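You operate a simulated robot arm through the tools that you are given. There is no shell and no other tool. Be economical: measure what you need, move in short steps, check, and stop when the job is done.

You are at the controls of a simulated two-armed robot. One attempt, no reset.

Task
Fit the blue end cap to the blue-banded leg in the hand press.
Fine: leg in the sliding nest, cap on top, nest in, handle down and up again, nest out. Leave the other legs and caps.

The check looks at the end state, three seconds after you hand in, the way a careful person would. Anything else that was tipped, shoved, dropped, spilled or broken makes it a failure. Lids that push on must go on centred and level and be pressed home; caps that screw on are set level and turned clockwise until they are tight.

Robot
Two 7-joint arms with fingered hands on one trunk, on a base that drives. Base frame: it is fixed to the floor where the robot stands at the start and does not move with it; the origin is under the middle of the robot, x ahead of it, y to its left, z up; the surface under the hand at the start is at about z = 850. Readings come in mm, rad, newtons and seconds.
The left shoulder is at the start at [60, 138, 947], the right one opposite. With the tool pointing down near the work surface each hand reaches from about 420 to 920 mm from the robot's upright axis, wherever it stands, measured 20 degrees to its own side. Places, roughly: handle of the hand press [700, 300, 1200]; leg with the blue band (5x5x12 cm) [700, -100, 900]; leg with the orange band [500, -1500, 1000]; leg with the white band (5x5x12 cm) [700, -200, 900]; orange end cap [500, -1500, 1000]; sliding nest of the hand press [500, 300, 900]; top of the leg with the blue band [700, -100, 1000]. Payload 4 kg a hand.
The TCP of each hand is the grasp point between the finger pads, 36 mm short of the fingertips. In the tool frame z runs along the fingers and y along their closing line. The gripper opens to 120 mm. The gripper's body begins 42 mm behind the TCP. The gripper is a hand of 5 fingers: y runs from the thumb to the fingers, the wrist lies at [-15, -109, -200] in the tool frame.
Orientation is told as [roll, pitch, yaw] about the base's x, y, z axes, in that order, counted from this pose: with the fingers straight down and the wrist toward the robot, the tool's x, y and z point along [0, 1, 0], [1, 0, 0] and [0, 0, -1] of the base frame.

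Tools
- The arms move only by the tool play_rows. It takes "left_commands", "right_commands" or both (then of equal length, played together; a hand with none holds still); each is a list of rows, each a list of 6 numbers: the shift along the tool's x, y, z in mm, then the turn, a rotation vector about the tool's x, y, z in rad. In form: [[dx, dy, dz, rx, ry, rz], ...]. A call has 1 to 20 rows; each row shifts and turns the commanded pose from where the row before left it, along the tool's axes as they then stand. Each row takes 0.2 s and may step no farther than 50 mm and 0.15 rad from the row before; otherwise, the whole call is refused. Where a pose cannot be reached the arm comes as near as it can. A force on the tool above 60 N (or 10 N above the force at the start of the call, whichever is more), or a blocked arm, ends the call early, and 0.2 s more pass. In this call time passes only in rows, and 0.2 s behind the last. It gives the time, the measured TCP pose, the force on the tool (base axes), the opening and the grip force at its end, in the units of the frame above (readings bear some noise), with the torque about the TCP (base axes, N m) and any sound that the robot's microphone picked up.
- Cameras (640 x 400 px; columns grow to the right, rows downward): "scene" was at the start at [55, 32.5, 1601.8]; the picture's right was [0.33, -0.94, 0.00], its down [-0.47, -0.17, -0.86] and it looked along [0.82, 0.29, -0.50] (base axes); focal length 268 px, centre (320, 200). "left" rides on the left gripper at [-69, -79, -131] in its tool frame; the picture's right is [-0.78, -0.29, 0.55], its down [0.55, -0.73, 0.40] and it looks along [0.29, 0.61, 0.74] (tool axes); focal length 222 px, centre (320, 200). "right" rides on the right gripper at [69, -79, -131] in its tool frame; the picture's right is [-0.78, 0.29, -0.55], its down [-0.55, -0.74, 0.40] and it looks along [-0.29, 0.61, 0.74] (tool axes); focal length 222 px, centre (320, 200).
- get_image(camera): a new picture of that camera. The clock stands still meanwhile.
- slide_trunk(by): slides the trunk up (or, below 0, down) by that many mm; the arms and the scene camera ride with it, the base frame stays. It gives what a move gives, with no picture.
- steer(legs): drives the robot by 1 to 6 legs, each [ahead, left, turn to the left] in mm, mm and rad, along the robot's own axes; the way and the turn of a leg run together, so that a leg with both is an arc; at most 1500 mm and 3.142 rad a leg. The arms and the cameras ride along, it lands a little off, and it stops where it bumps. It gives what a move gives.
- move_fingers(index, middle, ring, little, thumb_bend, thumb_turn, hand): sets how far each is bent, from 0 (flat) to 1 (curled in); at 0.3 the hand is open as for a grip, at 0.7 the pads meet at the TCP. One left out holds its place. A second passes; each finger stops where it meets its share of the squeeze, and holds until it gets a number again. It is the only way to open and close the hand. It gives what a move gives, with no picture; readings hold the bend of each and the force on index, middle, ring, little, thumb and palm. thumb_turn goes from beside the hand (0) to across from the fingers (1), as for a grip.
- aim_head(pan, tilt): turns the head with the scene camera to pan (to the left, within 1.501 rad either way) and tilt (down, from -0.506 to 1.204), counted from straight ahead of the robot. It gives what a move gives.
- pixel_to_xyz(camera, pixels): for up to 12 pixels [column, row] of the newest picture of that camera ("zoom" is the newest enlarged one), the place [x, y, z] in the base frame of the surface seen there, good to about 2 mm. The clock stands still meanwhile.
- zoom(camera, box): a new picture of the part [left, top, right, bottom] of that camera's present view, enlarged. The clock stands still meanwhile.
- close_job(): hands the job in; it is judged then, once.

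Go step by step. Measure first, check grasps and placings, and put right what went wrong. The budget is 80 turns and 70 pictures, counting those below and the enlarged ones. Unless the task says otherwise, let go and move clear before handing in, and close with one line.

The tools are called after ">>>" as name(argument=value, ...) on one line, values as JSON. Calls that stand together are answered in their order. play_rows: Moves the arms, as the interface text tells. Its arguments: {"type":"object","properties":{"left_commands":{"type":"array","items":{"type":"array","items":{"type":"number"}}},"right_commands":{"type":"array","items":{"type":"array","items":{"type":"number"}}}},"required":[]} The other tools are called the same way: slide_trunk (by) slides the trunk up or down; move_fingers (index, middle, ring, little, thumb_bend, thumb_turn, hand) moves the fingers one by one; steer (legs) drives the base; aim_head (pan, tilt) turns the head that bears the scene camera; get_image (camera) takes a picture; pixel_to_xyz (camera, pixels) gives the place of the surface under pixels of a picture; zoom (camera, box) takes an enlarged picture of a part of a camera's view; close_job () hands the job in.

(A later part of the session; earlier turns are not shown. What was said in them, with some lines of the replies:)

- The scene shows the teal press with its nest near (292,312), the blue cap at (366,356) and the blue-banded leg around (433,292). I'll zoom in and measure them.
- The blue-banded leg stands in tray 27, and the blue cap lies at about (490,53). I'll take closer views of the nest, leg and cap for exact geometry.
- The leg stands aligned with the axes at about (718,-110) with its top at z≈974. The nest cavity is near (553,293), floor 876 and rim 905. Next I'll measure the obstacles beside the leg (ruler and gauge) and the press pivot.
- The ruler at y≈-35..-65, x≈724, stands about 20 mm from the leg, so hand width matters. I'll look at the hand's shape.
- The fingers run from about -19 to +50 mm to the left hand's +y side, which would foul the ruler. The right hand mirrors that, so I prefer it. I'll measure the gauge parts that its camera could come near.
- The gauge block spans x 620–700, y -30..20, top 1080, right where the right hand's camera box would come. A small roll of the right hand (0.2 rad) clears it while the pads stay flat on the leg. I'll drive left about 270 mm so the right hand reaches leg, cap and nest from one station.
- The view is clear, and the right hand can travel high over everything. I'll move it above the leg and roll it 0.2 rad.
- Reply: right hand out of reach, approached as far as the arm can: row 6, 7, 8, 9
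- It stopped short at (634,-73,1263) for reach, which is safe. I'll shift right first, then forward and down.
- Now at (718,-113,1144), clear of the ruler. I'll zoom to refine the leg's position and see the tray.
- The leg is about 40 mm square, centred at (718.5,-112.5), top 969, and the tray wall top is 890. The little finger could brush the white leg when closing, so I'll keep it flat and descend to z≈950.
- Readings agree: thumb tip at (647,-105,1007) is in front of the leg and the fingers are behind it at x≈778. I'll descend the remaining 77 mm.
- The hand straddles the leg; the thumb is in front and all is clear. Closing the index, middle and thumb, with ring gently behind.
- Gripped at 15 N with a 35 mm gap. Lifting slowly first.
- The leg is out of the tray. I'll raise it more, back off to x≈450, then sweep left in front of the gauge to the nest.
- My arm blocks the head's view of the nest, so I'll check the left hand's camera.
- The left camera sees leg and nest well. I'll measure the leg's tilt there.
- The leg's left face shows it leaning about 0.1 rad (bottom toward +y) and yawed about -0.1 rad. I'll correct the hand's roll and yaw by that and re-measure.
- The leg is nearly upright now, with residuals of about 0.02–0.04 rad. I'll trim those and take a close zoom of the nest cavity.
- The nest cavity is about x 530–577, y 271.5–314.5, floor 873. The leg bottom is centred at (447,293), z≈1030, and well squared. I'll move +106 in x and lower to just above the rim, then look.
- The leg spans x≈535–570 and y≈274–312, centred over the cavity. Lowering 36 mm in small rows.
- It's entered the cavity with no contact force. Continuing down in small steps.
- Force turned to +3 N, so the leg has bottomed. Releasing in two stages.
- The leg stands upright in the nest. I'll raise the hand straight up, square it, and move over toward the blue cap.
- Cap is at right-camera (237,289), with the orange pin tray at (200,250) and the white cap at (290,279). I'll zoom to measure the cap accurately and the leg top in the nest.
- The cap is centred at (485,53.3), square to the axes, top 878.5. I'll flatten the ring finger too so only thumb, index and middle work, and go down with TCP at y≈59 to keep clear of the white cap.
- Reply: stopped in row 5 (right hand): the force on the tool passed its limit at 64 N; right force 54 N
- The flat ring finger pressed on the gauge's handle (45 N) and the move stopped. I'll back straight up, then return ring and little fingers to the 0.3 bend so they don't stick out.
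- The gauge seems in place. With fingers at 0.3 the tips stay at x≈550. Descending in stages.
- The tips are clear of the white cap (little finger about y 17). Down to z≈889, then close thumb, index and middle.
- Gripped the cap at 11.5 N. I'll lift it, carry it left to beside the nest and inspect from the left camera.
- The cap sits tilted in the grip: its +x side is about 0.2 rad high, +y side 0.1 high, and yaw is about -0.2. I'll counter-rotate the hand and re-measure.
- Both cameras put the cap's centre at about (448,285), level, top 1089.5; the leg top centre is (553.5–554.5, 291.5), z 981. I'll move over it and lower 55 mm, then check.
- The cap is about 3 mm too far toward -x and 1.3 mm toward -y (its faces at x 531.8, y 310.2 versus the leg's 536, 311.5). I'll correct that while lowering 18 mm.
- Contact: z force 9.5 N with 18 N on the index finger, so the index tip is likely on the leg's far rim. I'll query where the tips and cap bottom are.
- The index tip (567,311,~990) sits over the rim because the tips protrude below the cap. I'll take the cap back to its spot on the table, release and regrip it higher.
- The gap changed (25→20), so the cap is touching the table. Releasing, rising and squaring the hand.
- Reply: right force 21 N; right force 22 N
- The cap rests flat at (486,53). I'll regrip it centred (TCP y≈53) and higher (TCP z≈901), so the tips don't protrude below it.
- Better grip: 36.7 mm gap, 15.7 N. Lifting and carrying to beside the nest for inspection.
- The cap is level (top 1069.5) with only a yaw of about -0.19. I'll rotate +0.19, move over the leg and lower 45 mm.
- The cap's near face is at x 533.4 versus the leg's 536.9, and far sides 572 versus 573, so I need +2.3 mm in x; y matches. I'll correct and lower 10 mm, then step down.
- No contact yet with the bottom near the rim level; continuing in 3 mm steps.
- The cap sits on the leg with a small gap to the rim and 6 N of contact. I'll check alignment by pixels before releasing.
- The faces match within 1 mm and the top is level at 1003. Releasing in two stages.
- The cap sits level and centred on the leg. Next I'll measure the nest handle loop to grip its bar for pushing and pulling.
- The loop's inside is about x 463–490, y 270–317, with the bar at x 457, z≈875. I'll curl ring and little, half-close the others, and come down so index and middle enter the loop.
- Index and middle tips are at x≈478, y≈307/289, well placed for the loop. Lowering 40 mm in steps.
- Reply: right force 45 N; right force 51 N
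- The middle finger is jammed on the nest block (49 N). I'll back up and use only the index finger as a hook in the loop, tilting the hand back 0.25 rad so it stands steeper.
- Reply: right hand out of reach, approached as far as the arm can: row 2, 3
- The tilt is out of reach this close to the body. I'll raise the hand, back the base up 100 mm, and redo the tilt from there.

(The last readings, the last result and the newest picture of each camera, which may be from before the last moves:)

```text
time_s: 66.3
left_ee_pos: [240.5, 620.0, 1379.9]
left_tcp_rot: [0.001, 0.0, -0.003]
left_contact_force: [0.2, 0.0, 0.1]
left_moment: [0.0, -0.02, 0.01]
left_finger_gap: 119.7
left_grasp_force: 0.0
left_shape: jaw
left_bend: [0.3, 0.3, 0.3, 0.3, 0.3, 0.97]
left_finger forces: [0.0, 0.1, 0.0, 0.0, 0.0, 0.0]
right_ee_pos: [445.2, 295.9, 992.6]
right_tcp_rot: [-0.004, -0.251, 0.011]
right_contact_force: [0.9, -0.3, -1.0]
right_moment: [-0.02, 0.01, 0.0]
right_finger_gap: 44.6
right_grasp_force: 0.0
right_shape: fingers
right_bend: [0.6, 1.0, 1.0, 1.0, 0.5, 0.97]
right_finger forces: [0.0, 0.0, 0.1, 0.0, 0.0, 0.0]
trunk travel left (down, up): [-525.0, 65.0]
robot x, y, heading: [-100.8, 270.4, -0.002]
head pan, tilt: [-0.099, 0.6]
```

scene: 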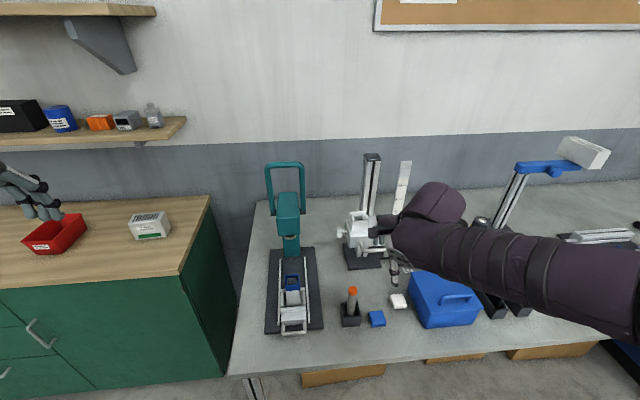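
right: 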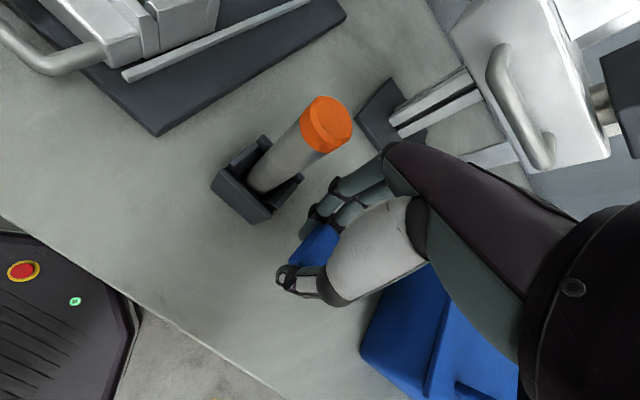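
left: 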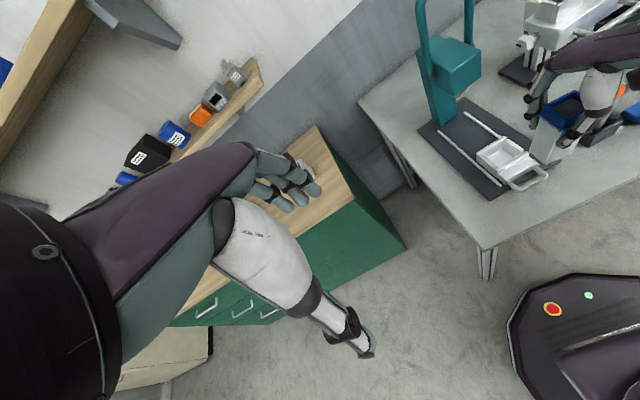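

>>> play_rows(right_commands=[[-3.7, -2.8, 25.1, 0, 0, 0], [-3.7, -2.8, 25.1, 0, 0, 0]])

>>> zoom(camera="left", box=[510, 60, 620, 170])

```text
time_s: 66.9
left_ee_pos: [241.1, 620.8, 1379.0]
left_tcp_rot: [0.001, 0.0, -0.003]
left_contact_force: [0.4, -0.3, -0.6]
left_moment: [-0.03, 0.04, 0.01]
left_finger_gap: 120.0
left_grasp_force: 0.1
left_shape: jaw
left_bend: [0.3, 0.3, 0.3, 0.3, 0.3, 0.97]
left_finger forces: [0.1, 0.1, 0.0, 0.0, 0.0, 0.0]
right_ee_pos: [453.4, 288.4, 944.0]
right_tcp_rot: [-0.006, -0.25, 0.011]
right_contact_force: [0.3, -0.3, 0.8]
right_moment: [0.0, 0.01, 0.02]
right_finger_gap: 44.5
right_grasp_force: 0.1
right_shape: fingers
right_bend: [0.6, 1.0, 1.0, 1.0, 0.5, 0.97]
right_finger forces: [0.1, 0.0, 0.0, 0.1, 0.0, 0.0]
trunk travel left (down, up): [-525.0, 65.0]
robot x, y, heading: [-101.0, 270.0, -0.006]
head pan, tilt: [-0.099, 0.6]
```

```text
3.64 times, centred on (565, 115) of left
```

zoom: 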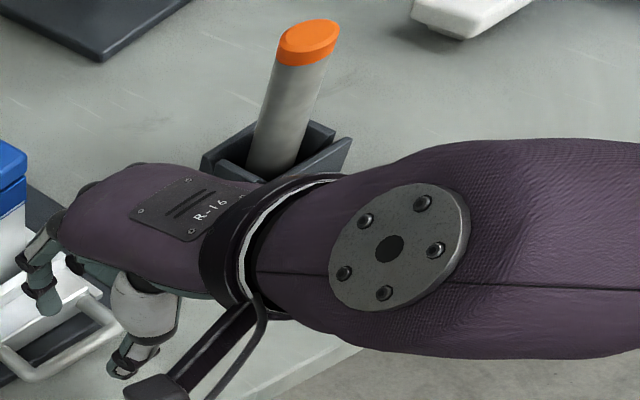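

>>> pixel_to_xyz(camera="zoom", pixels=[[50, 310], [48, 295], [35, 292], [40, 275], [25, 258], [120, 368], [80, 265], [75, 345], [30, 378], [12, 315], [60, 285]])

```text
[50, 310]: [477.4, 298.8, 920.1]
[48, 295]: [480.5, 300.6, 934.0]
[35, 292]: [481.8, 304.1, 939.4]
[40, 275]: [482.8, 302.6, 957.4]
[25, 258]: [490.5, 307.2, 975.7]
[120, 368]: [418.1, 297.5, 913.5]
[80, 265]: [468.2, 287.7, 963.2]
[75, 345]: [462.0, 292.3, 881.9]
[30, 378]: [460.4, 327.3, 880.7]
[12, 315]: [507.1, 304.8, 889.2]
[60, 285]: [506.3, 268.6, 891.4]
```

The index finger is nearly vertical at x≈466–482, y≈297, right over the loop opening. Lowering 41 mm.

>>> play_rows(right_commands=[[0, -3.7, 14.5, 0, 0, 0], [0, -3.7, 14.5, 0, 0, 0], [0, -2.7, 10.7, 0, 0, 0]])

```text
time_s: 67.7
left_ee_pos: [241.2, 620.6, 1378.1]
left_tcp_rot: [-0.001, 0.001, -0.002]
left_contact_force: [-0.1, -0.7, -0.1]
left_moment: [0.01, 0.02, 0.01]
left_finger_gap: 119.8
left_grasp_force: 0.1
left_shape: jaw
left_bend: [0.3, 0.3, 0.3, 0.3, 0.3, 0.97]
left_finger forces: [0.0, 0.0, 0.0, 0.1, 0.0, 0.1]
right_ee_pos: [451.6, 287.6, 902.6]
right_tcp_rot: [-0.004, -0.251, 0.011]
right_contact_force: [-0.9, 0.8, -0.6]
right_moment: [0.03, -0.01, -0.03]
right_finger_gap: 43.9
right_grasp_force: 0.1
right_shape: fingers
right_bend: [0.61, 1.0, 1.0, 1.0, 0.5, 0.97]
right_finger forces: [0.5, 0.0, 0.1, 0.0, 0.0, 0.1]
trunk travel left (down, up): [-525.0, 65.0]
robot x, y, heading: [-98.9, 272.5, -0.005]
head pan, tilt: [-0.099, 0.6]
```

Finger is in the loop without contact. Pushing the nest in with 10–12 mm rows.

>>> play_rows(right_commands=[[0, 9.7, 2.5, 0, 0, 0], [0, 11.6, 2.96, 0, 0, 0], [0, 11.6, 2.96, 0, 0, 0], [0, 11.6, 2.96, 0, 0, 0], [0, 11.6, 2.96, 0, 0, 0], [0, 11.6, 2.96, 0, 0, 0], [0, 11.6, 2.96, 0, 0, 0]])

>>> play_rows(right_commands=[[0, 9.7, 2.5, 0, 0, 0], [0, 9.7, 2.5, 0, 0, 0], [0, 9.7, 2.5, 0, 0, 0], [0, 9.7, 2.5, 0, 0, 0]])

>>> aim_head(pan=0.05, tilt=0.6)

>>> zoom(camera="scene", box=[240, 140, 400, 330])

```text
time_s: 69.3
left_ee_pos: [237.7, 618.9, 1378.9]
left_tcp_rot: [0.001, -0.002, -0.003]
left_contact_force: [0.2, -0.4, 0.1]
left_moment: [-0.01, -0.02, 0.01]
left_finger_gap: 119.7
left_grasp_force: 0.0
left_shape: jaw
left_bend: [0.3, 0.3, 0.3, 0.3, 0.3, 0.97]
left_finger forces: [0.0, 0.1, 0.1, 0.1, 0.0, 0.0]
right_ee_pos: [532.4, 289.3, 903.4]
right_tcp_rot: [-0.005, -0.248, 0.014]
right_contact_force: [-23.3, -0.6, 8.1]
right_moment: [-0.01, 1.29, 0.07]
right_finger_gap: 71.3
right_grasp_force: 11.3
right_shape: fingers
right_bend: [0.6, 1.0, 1.0, 1.0, 0.38, 0.96]
right_finger forces: [0.5, 0.0, 0.0, 0.1, 22.7, 0.0]
trunk travel left (down, up): [-525.0, 65.0]
robot x, y, heading: [-101.0, 269.4, 0.003]
head pan, tilt: [-0.099, 0.6]
```

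```text
time_s: 70.3
left_ee_pos: [236.6, 621.3, 1380.4]
left_tcp_rot: [0.001, -0.005, -0.001]
left_contact_force: [0.8, -0.1, 0.3]
left_moment: [-0.02, -0.03, 0.04]
left_finger_gap: 119.9
left_grasp_force: 0.0
left_shape: jaw
left_bend: [0.3, 0.3, 0.3, 0.3, 0.3, 0.97]
left_finger forces: [0.0, 0.0, 0.0, 0.0, 0.1, 0.0]
right_ee_pos: [577.4, 289.0, 910.3]
right_tcp_rot: [-0.003, -0.267, 0.01]
right_contact_force: [-7.0, 1.3, 44.6]
right_moment: [-0.09, 2.44, -0.11]
right_finger_gap: 58.1
right_grasp_force: 22.9
right_shape: fingers
right_bend: [0.6, 1.0, 1.0, 1.0, 0.46, 0.98]
right_finger forces: [0.0, 0.1, 0.0, 0.0, 45.3, 0.0]
trunk travel left (down, up): [-525.0, 65.0]
robot x, y, heading: [-100.1, 271.7, -0.007]
head pan, tilt: [-0.099, 0.6]
```

```text
time_s: 71.0
left_ee_pos: [236.1, 620.5, 1379.8]
left_tcp_rot: [0.0, -0.004, -0.002]
left_contact_force: [0.1, 0.1, -0.1]
left_moment: [-0.02, -0.04, 0.0]
left_finger_gap: 119.8
left_grasp_force: 0.0
left_shape: jaw
left_bend: [0.3, 0.3, 0.3, 0.3, 0.3, 0.97]
left_finger forces: [0.0, 0.0, 0.0, 0.0, 0.0, 0.1]
right_ee_pos: [573.0, 290.8, 912.2]
right_tcp_rot: [0.0, -0.263, 0.012]
right_contact_force: [-6.6, 0.6, 57.2]
right_moment: [-0.15, 2.9, -0.15]
right_finger_gap: 56.0
right_grasp_force: 29.3
right_shape: fingers
right_bend: [0.6, 1.0, 1.0, 1.0, 0.47, 0.98]
right_finger forces: [0.1, 0.1, 0.0, 0.1, 58.1, 0.0]
trunk travel left (down, up): [-525.0, 65.0]
robot x, y, heading: [-100.2, 270.2, 0.004]
head pan, tilt: [0.051, 0.6]
```

```text
2.11 times, centred on (320, 235) of scene
```

zoom: 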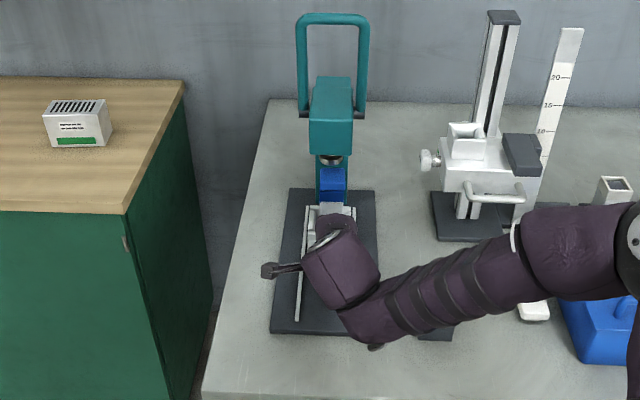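

The thumb is pressing on the press's base plate (58 N), while the nest has moved about 115 mm. I'll check the cap's position against the ram and relieve the thumb.

>>> pixel_to_xyz(camera="zoom", pixels=[[332, 175], [333, 190], [320, 185], [346, 185], [331, 160], [313, 210], [350, 208], [332, 168], [275, 320], [330, 205], [340, 170]])

>>> play_rows(right_commands=[[0, 1.5, -5.8, 0, 0, 0]])

>>> move_fingers(hand="right", thumb_bend=0.1)

```text
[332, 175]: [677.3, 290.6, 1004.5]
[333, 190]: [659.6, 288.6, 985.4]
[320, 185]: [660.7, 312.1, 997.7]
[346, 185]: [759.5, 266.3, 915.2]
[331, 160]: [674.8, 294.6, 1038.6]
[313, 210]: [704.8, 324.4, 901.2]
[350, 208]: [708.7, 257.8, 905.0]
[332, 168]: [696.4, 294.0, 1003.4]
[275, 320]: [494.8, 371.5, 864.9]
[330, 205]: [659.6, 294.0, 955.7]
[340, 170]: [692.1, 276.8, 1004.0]
```

```text
time_s: 71.4
left_ee_pos: [236.9, 620.1, 1379.3]
left_tcp_rot: [0.001, -0.005, -0.001]
left_contact_force: [0.2, 1.0, -0.2]
left_moment: [-0.01, 0.01, -0.01]
left_finger_gap: 120.0
left_grasp_force: 0.1
left_shape: jaw
left_bend: [0.3, 0.3, 0.3, 0.3, 0.3, 0.97]
left_finger forces: [0.0, 0.1, 0.1, 0.0, 0.1, 0.0]
right_ee_pos: [571.7, 289.2, 910.7]
right_tcp_rot: [-0.003, -0.254, 0.011]
right_contact_force: [-7.3, 1.5, 38.3]
right_moment: [-0.14, 1.94, -0.08]
right_finger_gap: 54.7
right_grasp_force: 19.7
right_shape: fingers
right_bend: [0.6, 1.0, 1.0, 1.0, 0.47, 0.98]
right_finger forces: [0.0, 0.0, 0.0, 0.1, 38.2, 0.0]
trunk travel left (down, up): [-525.0, 65.0]
robot x, y, heading: [-103.9, 268.1, -0.002]
head pan, tilt: [0.051, 0.6]
```

```text
time_s: 72.4
left_ee_pos: [240.9, 619.2, 1378.1]
left_tcp_rot: [-0.001, 0.001, -0.003]
left_contact_force: [-0.2, -0.5, -0.3]
left_moment: [0.0, -0.03, 0.05]
left_finger_gap: 120.0
left_grasp_force: 0.2
left_shape: jaw
left_bend: [0.3, 0.3, 0.3, 0.3, 0.3, 0.97]
left_finger forces: [0.1, 0.1, 0.0, 0.1, 0.1, 0.1]
right_ee_pos: [575.1, 287.9, 905.5]
right_tcp_rot: [-0.008, -0.245, 0.01]
right_contact_force: [1.5, 0.3, 3.1]
right_moment: [-0.01, 0.15, 0.02]
right_finger_gap: 86.3
right_grasp_force: 1.7
right_shape: fingers
right_bend: [0.6, 1.0, 1.0, 1.0, 0.12, 0.98]
right_finger forces: [0.0, 0.0, 0.0, 0.1, 2.6, 0.1]
trunk travel left (down, up): [-525.0, 65.0]
robot x, y, heading: [-101.2, 273.1, 0.001]
head pan, tilt: [0.051, 0.6]
```

The leg is now at x≈678 and the thumb is relieved. I'll push gently on to feel whether the nest is at its stop.

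>>> play_rows(right_commands=[[0, 3.4, -1.5, 0, 0, 0], [0, 4.8, 1.2, 0, 0, 0], [0, 4.8, 1.2, 0, 0, 0]])

>>> play_rows(right_commands=[[0, 4.8, 1.2, 0, 0, 0]])

```text
time_s: 73.2
left_ee_pos: [239.4, 619.8, 1379.4]
left_tcp_rot: [0.0, 0.0, -0.003]
left_contact_force: [0.8, 0.4, -0.6]
left_moment: [-0.02, -0.02, 0.01]
left_finger_gap: 119.4
left_grasp_force: 0.0
left_shape: jaw
left_bend: [0.3, 0.3, 0.3, 0.3, 0.3, 0.97]
left_finger forces: [0.1, 0.0, 0.0, 0.1, 0.0, 0.1]
right_ee_pos: [589.1, 289.8, 910.4]
right_tcp_rot: [-0.006, -0.25, 0.009]
right_contact_force: [0.3, 0.5, 0.3]
right_moment: [-0.01, 0.01, 0.02]
right_finger_gap: 89.6
right_grasp_force: 0.1
right_shape: fingers
right_bend: [0.6, 1.0, 1.0, 1.0, 0.1, 0.97]
right_finger forces: [0.0, 0.0, 0.1, 0.1, 0.0, 0.0]
trunk travel left (down, up): [-525.0, 65.0]
robot x, y, heading: [-98.8, 277.2, -0.004]
head pan, tilt: [0.051, 0.6]
```

```text
time_s: 73.6
left_ee_pos: [240.2, 619.9, 1377.8]
left_tcp_rot: [0.001, 0.0, -0.002]
left_contact_force: [0.6, -0.9, -0.1]
left_moment: [-0.04, 0.0, 0.02]
left_finger_gap: 119.8
left_grasp_force: 0.0
left_shape: jaw
left_bend: [0.3, 0.3, 0.3, 0.3, 0.3, 0.97]
left_finger forces: [0.0, 0.0, 0.1, 0.0, 0.0, 0.1]
right_ee_pos: [594.7, 288.7, 910.3]
right_tcp_rot: [-0.005, -0.248, 0.009]
right_contact_force: [-0.3, -0.5, -0.3]
right_moment: [-0.01, 0.0, 0.01]
right_finger_gap: 89.7
right_grasp_force: 0.0
right_shape: fingers
right_bend: [0.6, 1.0, 1.0, 1.0, 0.1, 0.97]
right_finger forces: [0.1, 0.0, 0.0, 0.0, 0.1, 0.0]
trunk travel left (down, up): [-525.0, 65.0]
robot x, y, heading: [-103.5, 271.9, -0.004]
head pan, tilt: [0.051, 0.6]
5 turns are left
```

Five turns remain, so I'll combine moves. The right finger gives a last small push and withdraws back to the right, and the left hand turns fingers-forward and goes to the press handle's height.

>>> play_rows(right_commands=[[0, 3.9, 1, 0, 0, 0], [0, 3.9, 1, 0, 0, 0], [0, 3.9, 1, 0, 0, 0]])

>>> play_rows(right_commands=[[0, -4.8, -1.2, 0, 0, 0], [0, 9.9, -38.8, 0, 0, 0], [0, 9.9, -38.8, 0, 0, 0], [0, 9.9, -38.8, 0, 0, 0], [0, 9.9, -38.8, 0, 0, 0], [0, -48.45, -12.35, 0, 0, 0], [0, -48.45, -12.35, 0, 0, 0], [0, -48.45, -12.35, 0, 0, 0], [-49, 0, 0, 0, 0, 0], [-49, 0, 0, 0, 0, 0], [-49, 0, 0, 0, 0, 0], [-49, 0, 0, 0, 0, 0]])

>>> play_rows(left_commands=[[0, 49, 0, 0, 0, 0], [0, 49, 0, 0, 0, 0], [0, 49, 0, 0, 0, 0], [0, 49, 0, 0, 0, 0], [0, 49, 0, 0, 0, 0], [0, 0, 0, -0.15, 0, 0], [0, 0, 0, -0.15, 0, 0], [0, 0, 0, -0.15, 0, 0], [0, 0, 0, -0.15, 0, 0], [0, 0, 0, -0.15, 0, 0], [0, 0, 0, -0.15, 0, 0], [0, 0, 0, -0.15, 0, 0], [0, 0, 0, -0.15, 0, 0], [0, 0, 0, -0.15, 0, 0], [0, 0, 0, -0.15, 0, 0]])

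>>> play_rows(left_commands=[[-48, 0, 0, 0, 0, 0], [-48, 0, 0, 0, 0, 0], [-48, 0, 0, 0, 0, 0], [-48, 0, 0, 0, 0, 0], [-48, 0, 0, 0, 0, 0], [-48, 0, 0, 0, 0, 0], [-47, 0, 0, 0, 0, 0], [0, -48, 0, 0, 0, 0], [0, -48, 0, 0, 0, 0]])

>>> get_image(camera="scene")

>>> pixel_to_xyz(camera="scene", pixels=[[315, 148], [330, 148], [325, 146], [325, 150], [325, 225], [325, 215], [318, 240], [332, 240], [325, 260], [325, 270]])

```text
time_s: 74.4
left_ee_pos: [239.0, 620.2, 1378.9]
left_tcp_rot: [-0.001, -0.002, -0.001]
left_contact_force: [-0.4, 0.1, -0.3]
left_moment: [-0.01, -0.03, 0.02]
left_finger_gap: 120.1
left_grasp_force: 0.0
left_shape: jaw
left_bend: [0.3, 0.3, 0.3, 0.3, 0.3, 0.97]
left_finger forces: [0.0, 0.0, 0.0, 0.0, 0.1, 0.0]
right_ee_pos: [604.6, 290.6, 910.8]
right_tcp_rot: [-0.006, -0.252, 0.01]
right_contact_force: [-6.6, 0.0, 6.0]
right_moment: [0.03, 0.02, 0.06]
right_finger_gap: 80.3
right_grasp_force: 4.4
right_shape: fingers
right_bend: [0.65, 1.0, 1.0, 1.0, 0.1, 0.97]
right_finger forces: [9.5, 0.1, 0.1, 0.1, 0.1, 0.1]
trunk travel left (down, up): [-525.0, 65.0]
robot x, y, heading: [-100.4, 273.6, -0.003]
head pan, tilt: [0.051, 0.6]
```

```text
time_s: 77.0
left_ee_pos: [240.5, 620.2, 1379.3]
left_tcp_rot: [0.0, -0.001, -0.002]
left_contact_force: [-0.5, -0.6, -0.5]
left_moment: [0.02, -0.05, 0.05]
left_finger_gap: 119.7
left_grasp_force: 0.1
left_shape: jaw
left_bend: [0.3, 0.3, 0.3, 0.3, 0.3, 0.97]
left_finger forces: [0.1, 0.0, 0.0, 0.0, 0.1, 0.0]
right_ee_pos: [451.4, 90.9, 1072.0]
right_tcp_rot: [-0.002, -0.249, 0.011]
right_contact_force: [-0.7, -0.7, 0.6]
right_moment: [-0.01, -0.02, -0.01]
right_finger_gap: 90.0
right_grasp_force: 0.1
right_shape: fingers
right_bend: [0.6, 1.0, 1.0, 1.0, 0.1, 0.97]
right_finger forces: [0.0, 0.0, 0.0, 0.0, 0.0, 0.0]
trunk travel left (down, up): [-525.0, 65.0]
robot x, y, heading: [-101.7, 273.7, -0.001]
head pan, tilt: [0.051, 0.6]
```

```text
time_s: 80.2
left_ee_pos: [486.4, 620.2, 1378.0]
left_tcp_rot: [-0.002, -1.498, -0.001]
left_contact_force: [0.0, -0.8, 0.1]
left_moment: [0.0, 0.01, 0.01]
left_finger_gap: 119.8
left_grasp_force: 0.0
left_shape: jaw
left_bend: [0.3, 0.3, 0.3, 0.3, 0.3, 0.97]
left_finger forces: [0.1, 0.0, 0.0, 0.0, 0.0, 0.1]
right_ee_pos: [451.7, 92.2, 1070.4]
right_tcp_rot: [-0.005, -0.25, 0.011]
right_contact_force: [-0.3, -0.1, -0.6]
right_moment: [-0.01, 0.04, -0.01]
right_finger_gap: 89.7
right_grasp_force: 0.0
right_shape: fingers
right_bend: [0.6, 1.0, 1.0, 1.0, 0.1, 0.97]
right_finger forces: [0.0, 0.0, 0.0, 0.1, 0.0, 0.0]
trunk travel left (down, up): [-525.0, 65.0]
robot x, y, heading: [-102.2, 270.8, 0.002]
head pan, tilt: [0.051, 0.6]
```

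```text
time_s: 82.2
left_ee_pos: [477.8, 284.9, 1283.2]
left_tcp_rot: [0.001, -1.499, -0.006]
left_contact_force: [0.1, -0.7, -0.4]
left_moment: [-0.03, 0.0, 0.01]
left_finger_gap: 119.9
left_grasp_force: 0.1
left_shape: jaw
left_bend: [0.3, 0.3, 0.3, 0.3, 0.3, 0.97]
left_finger forces: [0.1, 0.1, 0.0, 0.0, 0.1, 0.0]
right_ee_pos: [451.8, 90.3, 1071.2]
right_tcp_rot: [-0.005, -0.251, 0.01]
right_contact_force: [0.2, -0.8, 0.0]
right_moment: [0.03, 0.02, -0.01]
right_finger_gap: 90.1
right_grasp_force: 0.2
right_shape: fingers
right_bend: [0.6, 1.0, 1.0, 1.0, 0.1, 0.97]
right_finger forces: [0.0, 0.0, 0.0, 0.0, 0.1, 0.0]
trunk travel left (down, up): [-525.0, 65.0]
robot x, y, heading: [-102.8, 267.9, -0.0]
head pan, tilt: [0.051, 0.6]
```

```text
4 pictures are left
```

scene: 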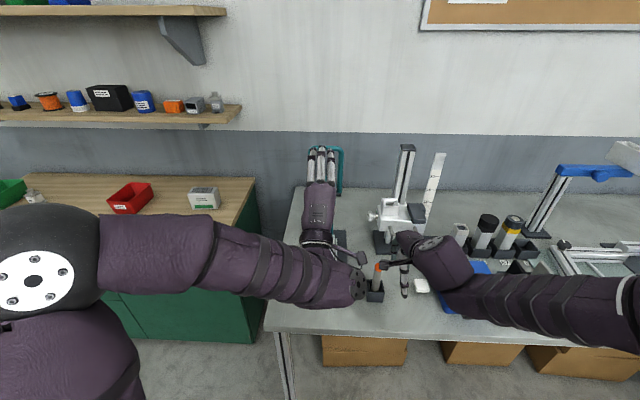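

```text
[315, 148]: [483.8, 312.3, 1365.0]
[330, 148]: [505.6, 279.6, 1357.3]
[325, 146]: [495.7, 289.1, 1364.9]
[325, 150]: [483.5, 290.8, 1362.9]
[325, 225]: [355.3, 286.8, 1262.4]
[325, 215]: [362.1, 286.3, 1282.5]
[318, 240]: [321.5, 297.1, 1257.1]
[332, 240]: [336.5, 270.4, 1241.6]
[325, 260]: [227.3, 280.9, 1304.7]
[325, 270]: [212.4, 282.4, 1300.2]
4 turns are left
```

Both hands are placed: left at (478,285,1283) fingers forward, right parked, and the nest was felt at its stop (9.5 N). The left hand now advances over the bar, grips it and pulls it down along its arc.

>>> play_rows(left_commands=[[-5, 1.9, 44, 0, 0, 0], [-5, 1.9, 44, 0, 0, 0], [0, 1.9, 44, 0, 0, 0], [0, 1.9, 44, 0, 0, 0], [0, 1.9, 44, 0, 0, 0]])

>>> move_fingers(hand="left", index=0.7, middle=0.7, ring=0.7, little=0.7, thumb_bend=0.7)

>>> play_rows(left_commands=[[0, -3.9, -20.3, 0, 0, 0], [0, -6.5, -19.6, 0, 0, 0], [0, -9, -18.6, 0, 0, 0], [0, -11.4, -17.3, 0, 0, 0], [0, -13.5, -15.7, 0, 0, 0], [0, -15.4, -13.8, 0, 0, 0], [0, -17.1, -11.6, 0, 0, 0]])

>>> play_rows(left_commands=[[0, -18.5, -9.3, 0, 0, 0], [0, -19.6, -6.8, 0, 0, 0], [0, -20.2, -4.2, 0, 0, 0], [0, -20.6, -1.6, 0, 0, 0], [0, -20.7, 1.1, 0, 0, 0]])

>>> zoom(camera="scene", box=[260, 120, 400, 300])

```text
time_s: 83.4
left_ee_pos: [699.5, 274.9, 1275.4]
left_tcp_rot: [0.007, -1.5, -0.008]
left_contact_force: [0.1, -0.2, -0.1]
left_moment: [0.02, 0.02, 0.03]
left_finger_gap: 119.7
left_grasp_force: 0.0
left_shape: jaw
left_bend: [0.3, 0.3, 0.3, 0.3, 0.3, 0.97]
left_finger forces: [0.0, 0.0, 0.0, 0.0, 0.0, 0.1]
right_ee_pos: [452.9, 92.6, 1069.7]
right_tcp_rot: [-0.006, -0.25, 0.011]
right_contact_force: [-0.1, 0.3, -1.1]
right_moment: [0.0, -0.05, -0.01]
right_finger_gap: 90.3
right_grasp_force: 0.0
right_shape: fingers
right_bend: [0.6, 1.0, 1.0, 1.0, 0.1, 0.97]
right_finger forces: [0.0, 0.0, 0.0, 0.0, 0.0, 0.0]
trunk travel left (down, up): [-525.0, 65.0]
robot x, y, heading: [-103.3, 270.7, -0.002]
head pan, tilt: [0.051, 0.6]
```

```text
time_s: 84.4
left_ee_pos: [698.2, 274.8, 1276.3]
left_tcp_rot: [0.002, -1.498, -0.003]
left_contact_force: [0.8, -0.3, -2.7]
left_moment: [0.0, 0.02, 0.02]
left_finger_gap: 3.2
left_grasp_force: 1.3
left_shape: fingers
left_bend: [0.7, 0.7, 0.7, 0.7, 0.69, 0.97]
left_finger forces: [0.0, 0.0, 0.0, 0.1, 2.1, 0.1]
right_ee_pos: [452.2, 91.5, 1070.1]
right_tcp_rot: [-0.006, -0.249, 0.01]
right_contact_force: [-0.2, -0.6, -0.8]
right_moment: [0.01, 0.0, 0.0]
right_finger_gap: 89.9
right_grasp_force: 0.0
right_shape: fingers
right_bend: [0.6, 1.0, 1.0, 1.0, 0.1, 0.97]
right_finger forces: [0.0, 0.0, 0.1, 0.0, 0.0, 0.1]
trunk travel left (down, up): [-525.0, 65.0]
robot x, y, heading: [-101.1, 272.0, -0.003]
head pan, tilt: [0.051, 0.6]
```

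```text
time_s: 86.0
left_ee_pos: [575.0, 273.1, 1210.9]
left_tcp_rot: [-0.019, -1.503, 0.017]
left_contact_force: [3.5, -1.4, 3.2]
left_moment: [0.15, -0.04, -0.06]
left_finger_gap: 2.9
left_grasp_force: 2.9
left_shape: fingers
left_bend: [0.7, 0.7, 0.69, 0.69, 0.69, 0.97]
left_finger forces: [0.5, 0.1, 2.0, 2.4, 0.6, 0.1]
right_ee_pos: [451.4, 91.5, 1070.7]
right_tcp_rot: [-0.005, -0.251, 0.009]
right_contact_force: [0.2, -0.3, -0.6]
right_moment: [-0.02, 0.04, -0.03]
right_finger_gap: 89.8
right_grasp_force: 0.1
right_shape: fingers
right_bend: [0.6, 1.0, 1.0, 1.0, 0.1, 0.97]
right_finger forces: [0.1, 0.0, 0.1, 0.0, 0.0, 0.0]
trunk travel left (down, up): [-525.0, 65.0]
robot x, y, heading: [-101.7, 274.1, -0.005]
head pan, tilt: [0.051, 0.6]
heard: snap
```

```text
time_s: 86.7
left_ee_pos: [563.2, 272.9, 1189.7]
left_tcp_rot: [-0.444, -1.54, 0.441]
left_contact_force: [29.9, -2.4, 34.4]
left_moment: [0.82, -0.32, -0.02]
left_finger_gap: 17.1
left_grasp_force: 28.9
left_shape: fingers
left_bend: [0.62, 0.64, 0.62, 0.66, 0.7, 0.97]
left_finger forces: [15.3, 12.7, 16.0, 13.2, 0.0, 0.1]
right_ee_pos: [454.3, 90.1, 1070.8]
right_tcp_rot: [-0.005, -0.248, 0.009]
right_contact_force: [0.7, -0.6, -0.9]
right_moment: [0.0, -0.01, 0.0]
right_finger_gap: 90.1
right_grasp_force: 0.0
right_shape: fingers
right_bend: [0.6, 1.0, 1.0, 1.0, 0.1, 0.97]
right_finger forces: [0.1, 0.0, 0.1, 0.1, 0.0, 0.0]
trunk travel left (down, up): [-525.0, 65.0]
robot x, y, heading: [-100.1, 273.4, -0.001]
head pan, tilt: [0.051, 0.6]
stopped in row 3 (left hand): the force on the tool passed its limit at 67 N (the readings are from after the stop); the commanded pose is now the measured one
```

```text
2.22 times, centred on (330, 210) of scene
3 turns are left
```

zoom: 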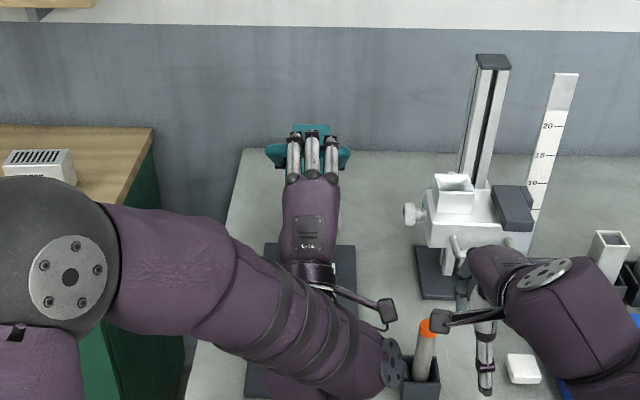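

A snap was heard and the handle stopped at 67 N, so the cap has gone home. Now I'll swing the handle back up, release, clear the left hand, take a picture with measurements of the nest bar, and bring the right finger above the loop.

>>> play_rows(left_commands=[[0, 20, 10.7, 0, 0, 0], [0, 18.3, 13.3, 0, 0, 0], [0, 16.3, 15.7, 0, 0, 0], [0, 13.9, 17.8, 0, 0, 0], [0, 11.3, 19.6, 0, 0, 0], [0, 8.5, 21, 0, 0, 0], [0, 5.5, 22, 0, 0, 0], [0, 2.1, 12, 0, 0, 0]])

>>> move_fingers(hand="left", index=0.3, middle=0.3, ring=0.3, little=0.3, thumb_bend=0.3)

>>> play_rows(left_commands=[[0, 0, -44, 0, 0, 0], [0, 0, -44, 0, 0, 0], [0, 0, -44, 0, 0, 0], [0, 0, -44, 0, 0, 0], [0, 0, -44, 0, 0, 0], [48, 0, 0, 0, 0, 0], [48, 0, 0, 0, 0, 0], [48, 0, 0, 0, 0, 0], [48, 0, 0, 0, 0, 0], [48, 0, 0, 0, 0, 0], [48, 0, 0, 0, 0, 0], [48, 0, 0, 0, 0, 0]])

>>> get_image(camera="scene")

>>> pixel_to_xyz(camera="scene", pixels=[[325, 256], [325, 258], [325, 260], [325, 262], [325, 264], [325, 266], [325, 268], [325, 270], [325, 238], [325, 232], [325, 226], [325, 222]])

>>> play_rows(right_commands=[[49, 0, 0, 0, 0, 0], [49, 0, 0, 0, 0, 0], [49, 0, 0, 0, 0, 0], [49, 0, 0, 0, 0, 0], [0, 44.9, 11.45, 0, 0, 0], [0, 44.9, 11.45, 0, 0, 0], [0, 44.9, 11.45, 0, 0, 0], [0, -9.9, 38.8, 0, 0, 0], [0, -9.9, 38.8, 0, 0, 0], [0, -9.9, 38.8, 0, 0, 0]])

>>> zoom(camera="right", box=[200, 120, 420, 340])

```text
time_s: 88.5
left_ee_pos: [697.1, 274.6, 1271.1]
left_tcp_rot: [-0.186, -1.524, 0.185]
left_contact_force: [-1.8, 0.2, -1.2]
left_moment: [0.03, -0.07, 0.01]
left_finger_gap: 2.2
left_grasp_force: 0.8
left_shape: fingers
left_bend: [0.7, 0.7, 0.7, 0.69, 0.7, 0.97]
left_finger forces: [0.0, 0.0, 0.0, 0.0, 1.6, 0.0]
right_ee_pos: [452.2, 92.1, 1071.1]
right_tcp_rot: [-0.005, -0.251, 0.01]
right_contact_force: [-0.3, 0.2, -0.7]
right_moment: [-0.02, 0.0, 0.02]
right_finger_gap: 90.2
right_grasp_force: 0.1
right_shape: fingers
right_bend: [0.6, 1.0, 1.0, 1.0, 0.1, 0.97]
right_finger forces: [0.1, 0.0, 0.0, 0.1, 0.0, 0.0]
trunk travel left (down, up): [-525.0, 65.0]
robot x, y, heading: [-95.9, 273.3, 0.0]
head pan, tilt: [0.051, 0.6]
```

```text
time_s: 89.5
left_ee_pos: [697.2, 273.6, 1271.5]
left_tcp_rot: [-0.188, -1.525, 0.186]
left_contact_force: [0.4, 0.7, -0.5]
left_moment: [0.04, -0.02, 0.02]
left_finger_gap: 118.7
left_grasp_force: 0.0
left_shape: fingers
left_bend: [0.3, 0.3, 0.3, 0.3, 0.3, 0.97]
left_finger forces: [0.1, 0.0, 0.0, 0.0, 0.0, 0.0]
right_ee_pos: [452.1, 92.3, 1071.7]
right_tcp_rot: [-0.005, -0.25, 0.01]
right_contact_force: [-1.1, 0.2, 0.0]
right_moment: [0.02, -0.01, 0.01]
right_finger_gap: 89.9
right_grasp_force: 0.1
right_shape: fingers
right_bend: [0.6, 1.0, 1.0, 1.0, 0.1, 0.97]
right_finger forces: [0.0, 0.0, 0.1, 0.1, 0.1, 0.0]
trunk travel left (down, up): [-525.0, 65.0]
robot x, y, heading: [-98.4, 274.9, -0.002]
head pan, tilt: [0.051, 0.6]
```

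```text
time_s: 92.1
left_ee_pos: [476.2, 611.7, 1278.6]
left_tcp_rot: [-0.209, -1.524, 0.209]
left_contact_force: [-0.9, 0.0, 0.4]
left_moment: [0.01, -0.03, 0.0]
left_finger_gap: 118.9
left_grasp_force: 0.1
left_shape: fingers
left_bend: [0.3, 0.3, 0.3, 0.3, 0.3, 0.97]
left_finger forces: [0.1, 0.0, 0.0, 0.0, 0.0, 0.0]
right_ee_pos: [453.0, 92.0, 1071.0]
right_tcp_rot: [-0.007, -0.25, 0.009]
right_contact_force: [-0.2, 0.8, 0.1]
right_moment: [-0.01, 0.0, -0.03]
right_finger_gap: 89.7
right_grasp_force: 0.1
right_shape: fingers
right_bend: [0.6, 1.0, 1.0, 1.0, 0.1, 0.97]
right_finger forces: [0.0, 0.0, 0.0, 0.0, 0.1, 0.0]
trunk travel left (down, up): [-525.0, 65.0]
robot x, y, heading: [-101.2, 271.7, -0.0]
head pan, tilt: [0.051, 0.6]
```

```text
2 pictures are left
```

scene: 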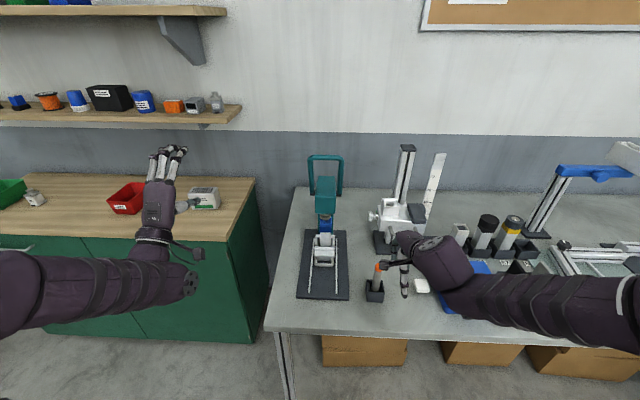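

```text
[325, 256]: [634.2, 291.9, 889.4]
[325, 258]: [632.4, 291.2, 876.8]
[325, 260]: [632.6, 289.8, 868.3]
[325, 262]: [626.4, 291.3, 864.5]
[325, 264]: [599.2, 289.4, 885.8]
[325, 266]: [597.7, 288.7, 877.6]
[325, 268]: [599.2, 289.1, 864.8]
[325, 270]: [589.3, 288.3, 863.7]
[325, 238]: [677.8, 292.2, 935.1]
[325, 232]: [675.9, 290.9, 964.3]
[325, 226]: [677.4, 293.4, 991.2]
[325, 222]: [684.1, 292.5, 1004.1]
```

```text
time_s: 94.3
left_ee_pos: [476.4, 609.8, 1278.8]
left_tcp_rot: [-0.185, -1.524, 0.184]
left_contact_force: [-0.1, -0.2, -0.7]
left_moment: [-0.03, -0.02, -0.04]
left_finger_gap: 118.6
left_grasp_force: 0.1
left_shape: fingers
left_bend: [0.3, 0.3, 0.3, 0.3, 0.3, 0.97]
left_finger forces: [0.1, 0.1, 0.0, 0.0, 0.1, 0.0]
right_ee_pos: [589.7, 287.7, 949.2]
right_tcp_rot: [-0.004, -0.251, 0.008]
right_contact_force: [-0.5, -0.6, 0.6]
right_moment: [-0.01, 0.03, -0.02]
right_finger_gap: 90.1
right_grasp_force: 0.0
right_shape: fingers
right_bend: [0.6, 1.0, 1.0, 1.0, 0.1, 0.97]
right_finger forces: [0.0, 0.0, 0.0, 0.1, 0.1, 0.0]
trunk travel left (down, up): [-525.0, 65.0]
robot x, y, heading: [-100.2, 268.3, -0.006]
head pan, tilt: [0.051, 0.6]
```

```text
1.82 times, centred on (310, 230) of right
2 turns are left
```

zoom: 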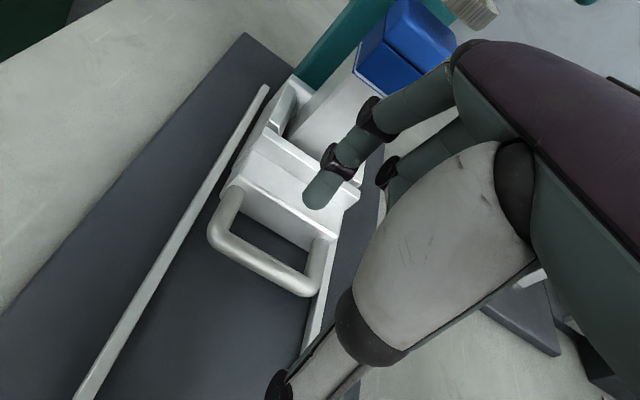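

The loop now spans about x 606–632 (bar front 598, block face 632.5), the handle is back up and the cap looks seated. The index finger needs +5 mm; I'll lower it, pull the nest out 150 mm, lift clear, park right and check.

>>> move_fingers(hand="right", thumb_bend=0)

>>> play_rows(right_commands=[[0, -2.1, 14.95, 0, 0, 0], [0, -2.1, 14.95, 0, 0, 0], [0, -2.1, 14.95, 0, 0, 0]])

>>> play_rows(right_commands=[[0, -9.7, -2.47, 0, 0, 0], [0, -9.7, -2.47, 0, 0, 0], [0, -9.7, -2.47, 0, 0, 0], [0, -9.7, -2.47, 0, 0, 0], [0, -9.7, -2.47, 0, 0, 0], [0, -9.7, -2.47, 0, 0, 0], [0, -9.7, -2.47, 0, 0, 0], [0, -9.7, -2.47, 0, 0, 0], [0, -9.7, -2.47, 0, 0, 0], [0, -9.7, -2.47, 0, 0, 0], [0, -9.7, -2.47, 0, 0, 0], [0, -9.7, -2.47, 0, 0, 0], [0, -9.7, -2.47, 0, 0, 0], [0, -9.7, -2.47, 0, 0, 0], [0, -9.7, -2.47, 0, 0, 0]])

>>> play_rows(right_commands=[[0, 3.9, 1, 0, 0, 0], [0, 9.9, -38.8, 0, 0, 0], [0, 9.9, -38.8, 0, 0, 0], [0, 9.9, -38.8, 0, 0, 0], [0, 9.9, -38.8, 0, 0, 0], [-49, 0, 0, 0, 0, 0], [-49, 0, 0, 0, 0, 0], [-49, 0, 0, 0, 0, 0], [-49, 0, 0, 0, 0, 0]])

>>> get_image(camera="scene")

>>> pixel_to_xyz(camera="scene", pixels=[[324, 246], [324, 250], [318, 248], [330, 248], [324, 258], [324, 266], [324, 272], [324, 294], [324, 297], [324, 300], [324, 303], [324, 157]])

```text
time_s: 95.3
left_ee_pos: [478.0, 611.0, 1278.8]
left_tcp_rot: [-0.191, -1.524, 0.189]
left_contact_force: [-0.1, 1.1, 0.5]
left_moment: [0.02, -0.01, -0.02]
left_finger_gap: 118.9
left_grasp_force: 0.1
left_shape: fingers
left_bend: [0.3, 0.3, 0.3, 0.3, 0.3, 0.97]
left_finger forces: [0.0, 0.0, 0.0, 0.0, 0.0, 0.0]
right_ee_pos: [590.0, 288.1, 948.8]
right_tcp_rot: [-0.006, -0.25, 0.013]
right_contact_force: [0.8, 1.0, 0.1]
right_moment: [-0.03, -0.03, -0.01]
right_finger_gap: 93.3
right_grasp_force: 0.0
right_shape: fingers
right_bend: [0.6, 1.0, 1.0, 1.0, 0.0, 0.97]
right_finger forces: [0.0, 0.0, 0.0, 0.0, 0.0, 0.0]
trunk travel left (down, up): [-525.0, 65.0]
robot x, y, heading: [-99.8, 269.9, 0.003]
head pan, tilt: [0.051, 0.6]
```

```text
time_s: 96.1
left_ee_pos: [476.8, 609.5, 1278.5]
left_tcp_rot: [-0.192, -1.524, 0.19]
left_contact_force: [-0.3, 0.1, -0.3]
left_moment: [0.02, -0.01, -0.02]
left_finger_gap: 118.7
left_grasp_force: 0.1
left_shape: fingers
left_bend: [0.3, 0.3, 0.3, 0.3, 0.3, 0.97]
left_finger forces: [0.1, 0.0, 0.1, 0.1, 0.1, 0.0]
right_ee_pos: [594.6, 288.9, 903.9]
right_tcp_rot: [-0.005, -0.249, 0.011]
right_contact_force: [-0.3, 1.3, 0.9]
right_moment: [-0.02, 0.08, 0.0]
right_finger_gap: 91.5
right_grasp_force: 1.0
right_shape: fingers
right_bend: [0.61, 1.0, 1.0, 1.0, 0.0, 0.97]
right_finger forces: [1.3, 0.1, 0.0, 0.1, 0.2, 0.0]
trunk travel left (down, up): [-525.0, 65.0]
robot x, y, heading: [-98.7, 271.3, -0.006]
head pan, tilt: [0.051, 0.6]
```

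```text
time_s: 99.3
left_ee_pos: [476.0, 610.4, 1279.2]
left_tcp_rot: [-0.19, -1.525, 0.19]
left_contact_force: [-0.3, -1.2, -0.2]
left_moment: [-0.01, 0.03, 0.01]
left_finger_gap: 119.0
left_grasp_force: 0.1
left_shape: fingers
left_bend: [0.3, 0.3, 0.3, 0.3, 0.3, 0.97]
left_finger forces: [0.0, 0.1, 0.0, 0.0, 0.0, 0.0]
right_ee_pos: [444.4, 287.8, 904.9]
right_tcp_rot: [-0.006, -0.25, 0.009]
right_contact_force: [1.0, 0.2, -0.6]
right_moment: [0.02, -0.02, -0.01]
right_finger_gap: 94.5
right_grasp_force: 0.2
right_shape: fingers
right_bend: [0.59, 1.0, 1.0, 1.0, 0.0, 0.97]
right_finger forces: [0.7, 0.0, 0.1, 0.0, 0.0, 0.0]
trunk travel left (down, up): [-525.0, 65.0]
robot x, y, heading: [-96.0, 269.7, 0.0]
head pan, tilt: [0.051, 0.6]
```

```text
time_s: 101.3
left_ee_pos: [476.0, 609.6, 1279.8]
left_tcp_rot: [-0.184, -1.524, 0.182]
left_contact_force: [-0.3, 0.2, 0.3]
left_moment: [0.05, 0.01, 0.03]
left_finger_gap: 118.5
left_grasp_force: 0.2
left_shape: fingers
left_bend: [0.3, 0.3, 0.3, 0.3, 0.3, 0.97]
left_finger forces: [0.0, 0.0, 0.0, 0.0, 0.0, 0.0]
right_ee_pos: [450.6, 92.4, 1065.6]
right_tcp_rot: [-0.005, -0.249, 0.01]
right_contact_force: [-0.1, -0.6, 0.6]
right_moment: [0.02, -0.01, 0.02]
right_finger_gap: 93.4
right_grasp_force: 0.0
right_shape: fingers
right_bend: [0.6, 1.0, 1.0, 1.0, 0.0, 0.97]
right_finger forces: [0.0, 0.0, 0.0, 0.1, 0.1, 0.0]
trunk travel left (down, up): [-525.0, 65.0]
robot x, y, heading: [-96.6, 270.3, -0.001]
head pan, tilt: [0.051, 0.6]
```

```text
0 pictures are left
```

scene: 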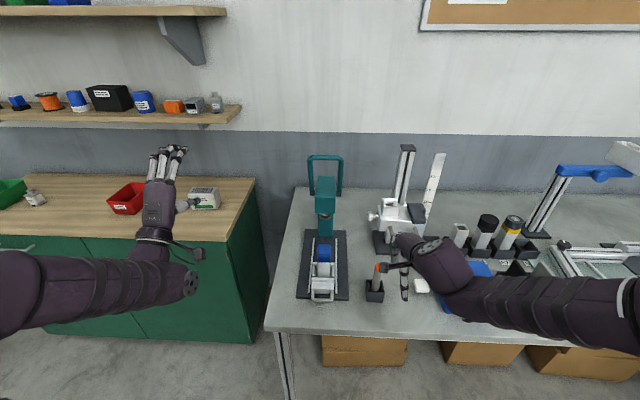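

```text
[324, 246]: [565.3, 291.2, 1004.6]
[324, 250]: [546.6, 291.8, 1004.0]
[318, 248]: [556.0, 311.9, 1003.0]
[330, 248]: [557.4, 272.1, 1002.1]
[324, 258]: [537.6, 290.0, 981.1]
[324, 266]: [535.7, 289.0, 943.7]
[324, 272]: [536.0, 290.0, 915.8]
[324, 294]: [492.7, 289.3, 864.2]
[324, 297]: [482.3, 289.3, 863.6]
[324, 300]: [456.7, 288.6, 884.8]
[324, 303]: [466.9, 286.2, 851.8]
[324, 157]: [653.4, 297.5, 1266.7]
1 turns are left
```

The nest is out (leg face x 536, bar 457), the cap is level on the leg, and a snap was heard during pressing; by these readings, though, the cap's top did not measurably drop (still ≈1003–1004). The handle leans forward (bar at x 653 versus 697), so I'll push it fully upright with the left palm, withdraw, and hand in on this last turn.

>>> play_rows(left_commands=[[-48, 0, 0, 0, 0, 0], [-48, 0, 0, 0, 0, 0], [-48, 0, 0, 0, 0, 0], [-48, 0, 0, 0, 0, 0], [-48, 0, 0, 0, 0, 0], [-48, 0, 0, 0, 0, 0], [-48, 0, 0, 0, 0, 0], [0, 0, 44, 0, 0, 0], [0, 0, 44, 0, 0, 0], [0, 0, 44, 0, 0, 0], [0, 0, 44, 0, 0, 0], [0, 0, 44, 0, 0, 0]])

>>> play_rows(left_commands=[[0, 0, 11, 0, 0, 0], [0, 0, 11, 0, 0, 0], [0, 0, 11, 0, 0, 0], [0, 0, 10, 0, 0, 0]])

>>> play_rows(left_commands=[[0, 0, -44, 0, 0, 0], [0, 0, -44, 0, 0, 0], [0, 0, -44, 0, 0, 0], [0, 0, -44, 0, 0, 0], [0, 0, -44, 0, 0, 0], [0, 0, -44, 0, 0, 0], [48, 0, 0, 0, 0, 0], [48, 0, 0, 0, 0, 0], [48, 0, 0, 0, 0, 0], [48, 0, 0, 0, 0, 0], [48, 0, 0, 0, 0, 0]])

>>> close_job()

```text
time_s: 103.9
left_ee_pos: [697.4, 274.3, 1271.2]
left_tcp_rot: [-0.164, -1.523, 0.164]
left_contact_force: [1.3, -0.2, -0.9]
left_moment: [-0.01, 0.0, -0.01]
left_finger_gap: 119.1
left_grasp_force: 0.0
left_shape: fingers
left_bend: [0.3, 0.3, 0.3, 0.3, 0.3, 0.97]
left_finger forces: [0.1, 0.0, 0.1, 0.1, 0.0, 0.0]
right_ee_pos: [450.8, 91.5, 1063.8]
right_tcp_rot: [-0.004, -0.25, 0.01]
right_contact_force: [0.1, -0.5, -0.2]
right_moment: [0.01, 0.04, -0.03]
right_finger_gap: 93.5
right_grasp_force: 0.0
right_shape: fingers
right_bend: [0.6, 1.0, 1.0, 1.0, 0.0, 0.97]
right_finger forces: [0.1, 0.0, 0.1, 0.1, 0.1, 0.0]
trunk travel left (down, up): [-525.0, 65.0]
robot x, y, heading: [-99.9, 270.5, -0.0]
head pan, tilt: [0.051, 0.6]
```

```text
time_s: 104.9
left_ee_pos: [739.3, 276.1, 1270.5]
left_tcp_rot: [-0.186, -1.524, 0.186]
left_contact_force: [-0.9, 1.6, -0.2]
left_moment: [0.03, 0.03, -0.06]
left_finger_gap: 119.2
left_grasp_force: 0.5
left_shape: fingers
left_bend: [0.3, 0.3, 0.3, 0.3, 0.3, 0.97]
left_finger forces: [0.0, 0.0, 0.0, 0.0, 1.5, 0.0]
right_ee_pos: [450.2, 91.9, 1065.5]
right_tcp_rot: [-0.005, -0.249, 0.012]
right_contact_force: [0.5, 0.4, 0.0]
right_moment: [-0.03, 0.02, 0.06]
right_finger_gap: 93.5
right_grasp_force: 0.1
right_shape: fingers
right_bend: [0.6, 1.0, 1.0, 1.0, 0.0, 0.97]
right_finger forces: [0.1, 0.0, 0.0, 0.0, 0.0, 0.1]
trunk travel left (down, up): [-525.0, 65.0]
robot x, y, heading: [-98.0, 269.1, 0.003]
head pan, tilt: [0.051, 0.6]
```

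```text
time_s: 107.3
left_ee_pos: [475.6, 514.9, 1280.4]
left_tcp_rot: [-0.202, -1.524, 0.202]
left_contact_force: [-0.5, 0.2, 0.5]
left_moment: [0.0, -0.02, -0.01]
left_finger_gap: 118.8
left_grasp_force: 0.1
left_shape: fingers
left_bend: [0.3, 0.3, 0.3, 0.3, 0.3, 0.97]
left_finger forces: [0.0, 0.0, 0.0, 0.1, 0.1, 0.0]
right_ee_pos: [449.3, 93.0, 1066.3]
right_tcp_rot: [-0.005, -0.25, 0.011]
right_contact_force: [-0.5, 0.3, -0.5]
right_moment: [0.0, 0.01, 0.03]
right_finger_gap: 93.3
right_grasp_force: 0.0
right_shape: fingers
right_bend: [0.6, 1.0, 1.0, 1.0, 0.0, 0.97]
right_finger forces: [0.0, 0.1, 0.0, 0.1, 0.0, 0.1]
trunk travel left (down, up): [-525.0, 65.0]
robot x, y, heading: [-100.2, 274.2, -0.002]
head pan, tilt: [0.051, 0.6]
```

```text
The job is handed in.
```

Handed in: the blue cap sits level on the blue-banded leg, the nest is out and both hands are clear. I can't confirm the cap is fully home: I heard a snap and the handle stopped at 67 N, but the cap top still measured about 1004 mm, the same as before pressing. I pushed the handle back toward upright at the end without a picture to check it, and earlier one finger pressed on the gauge's handle at up to 64 N, with no visible shift.
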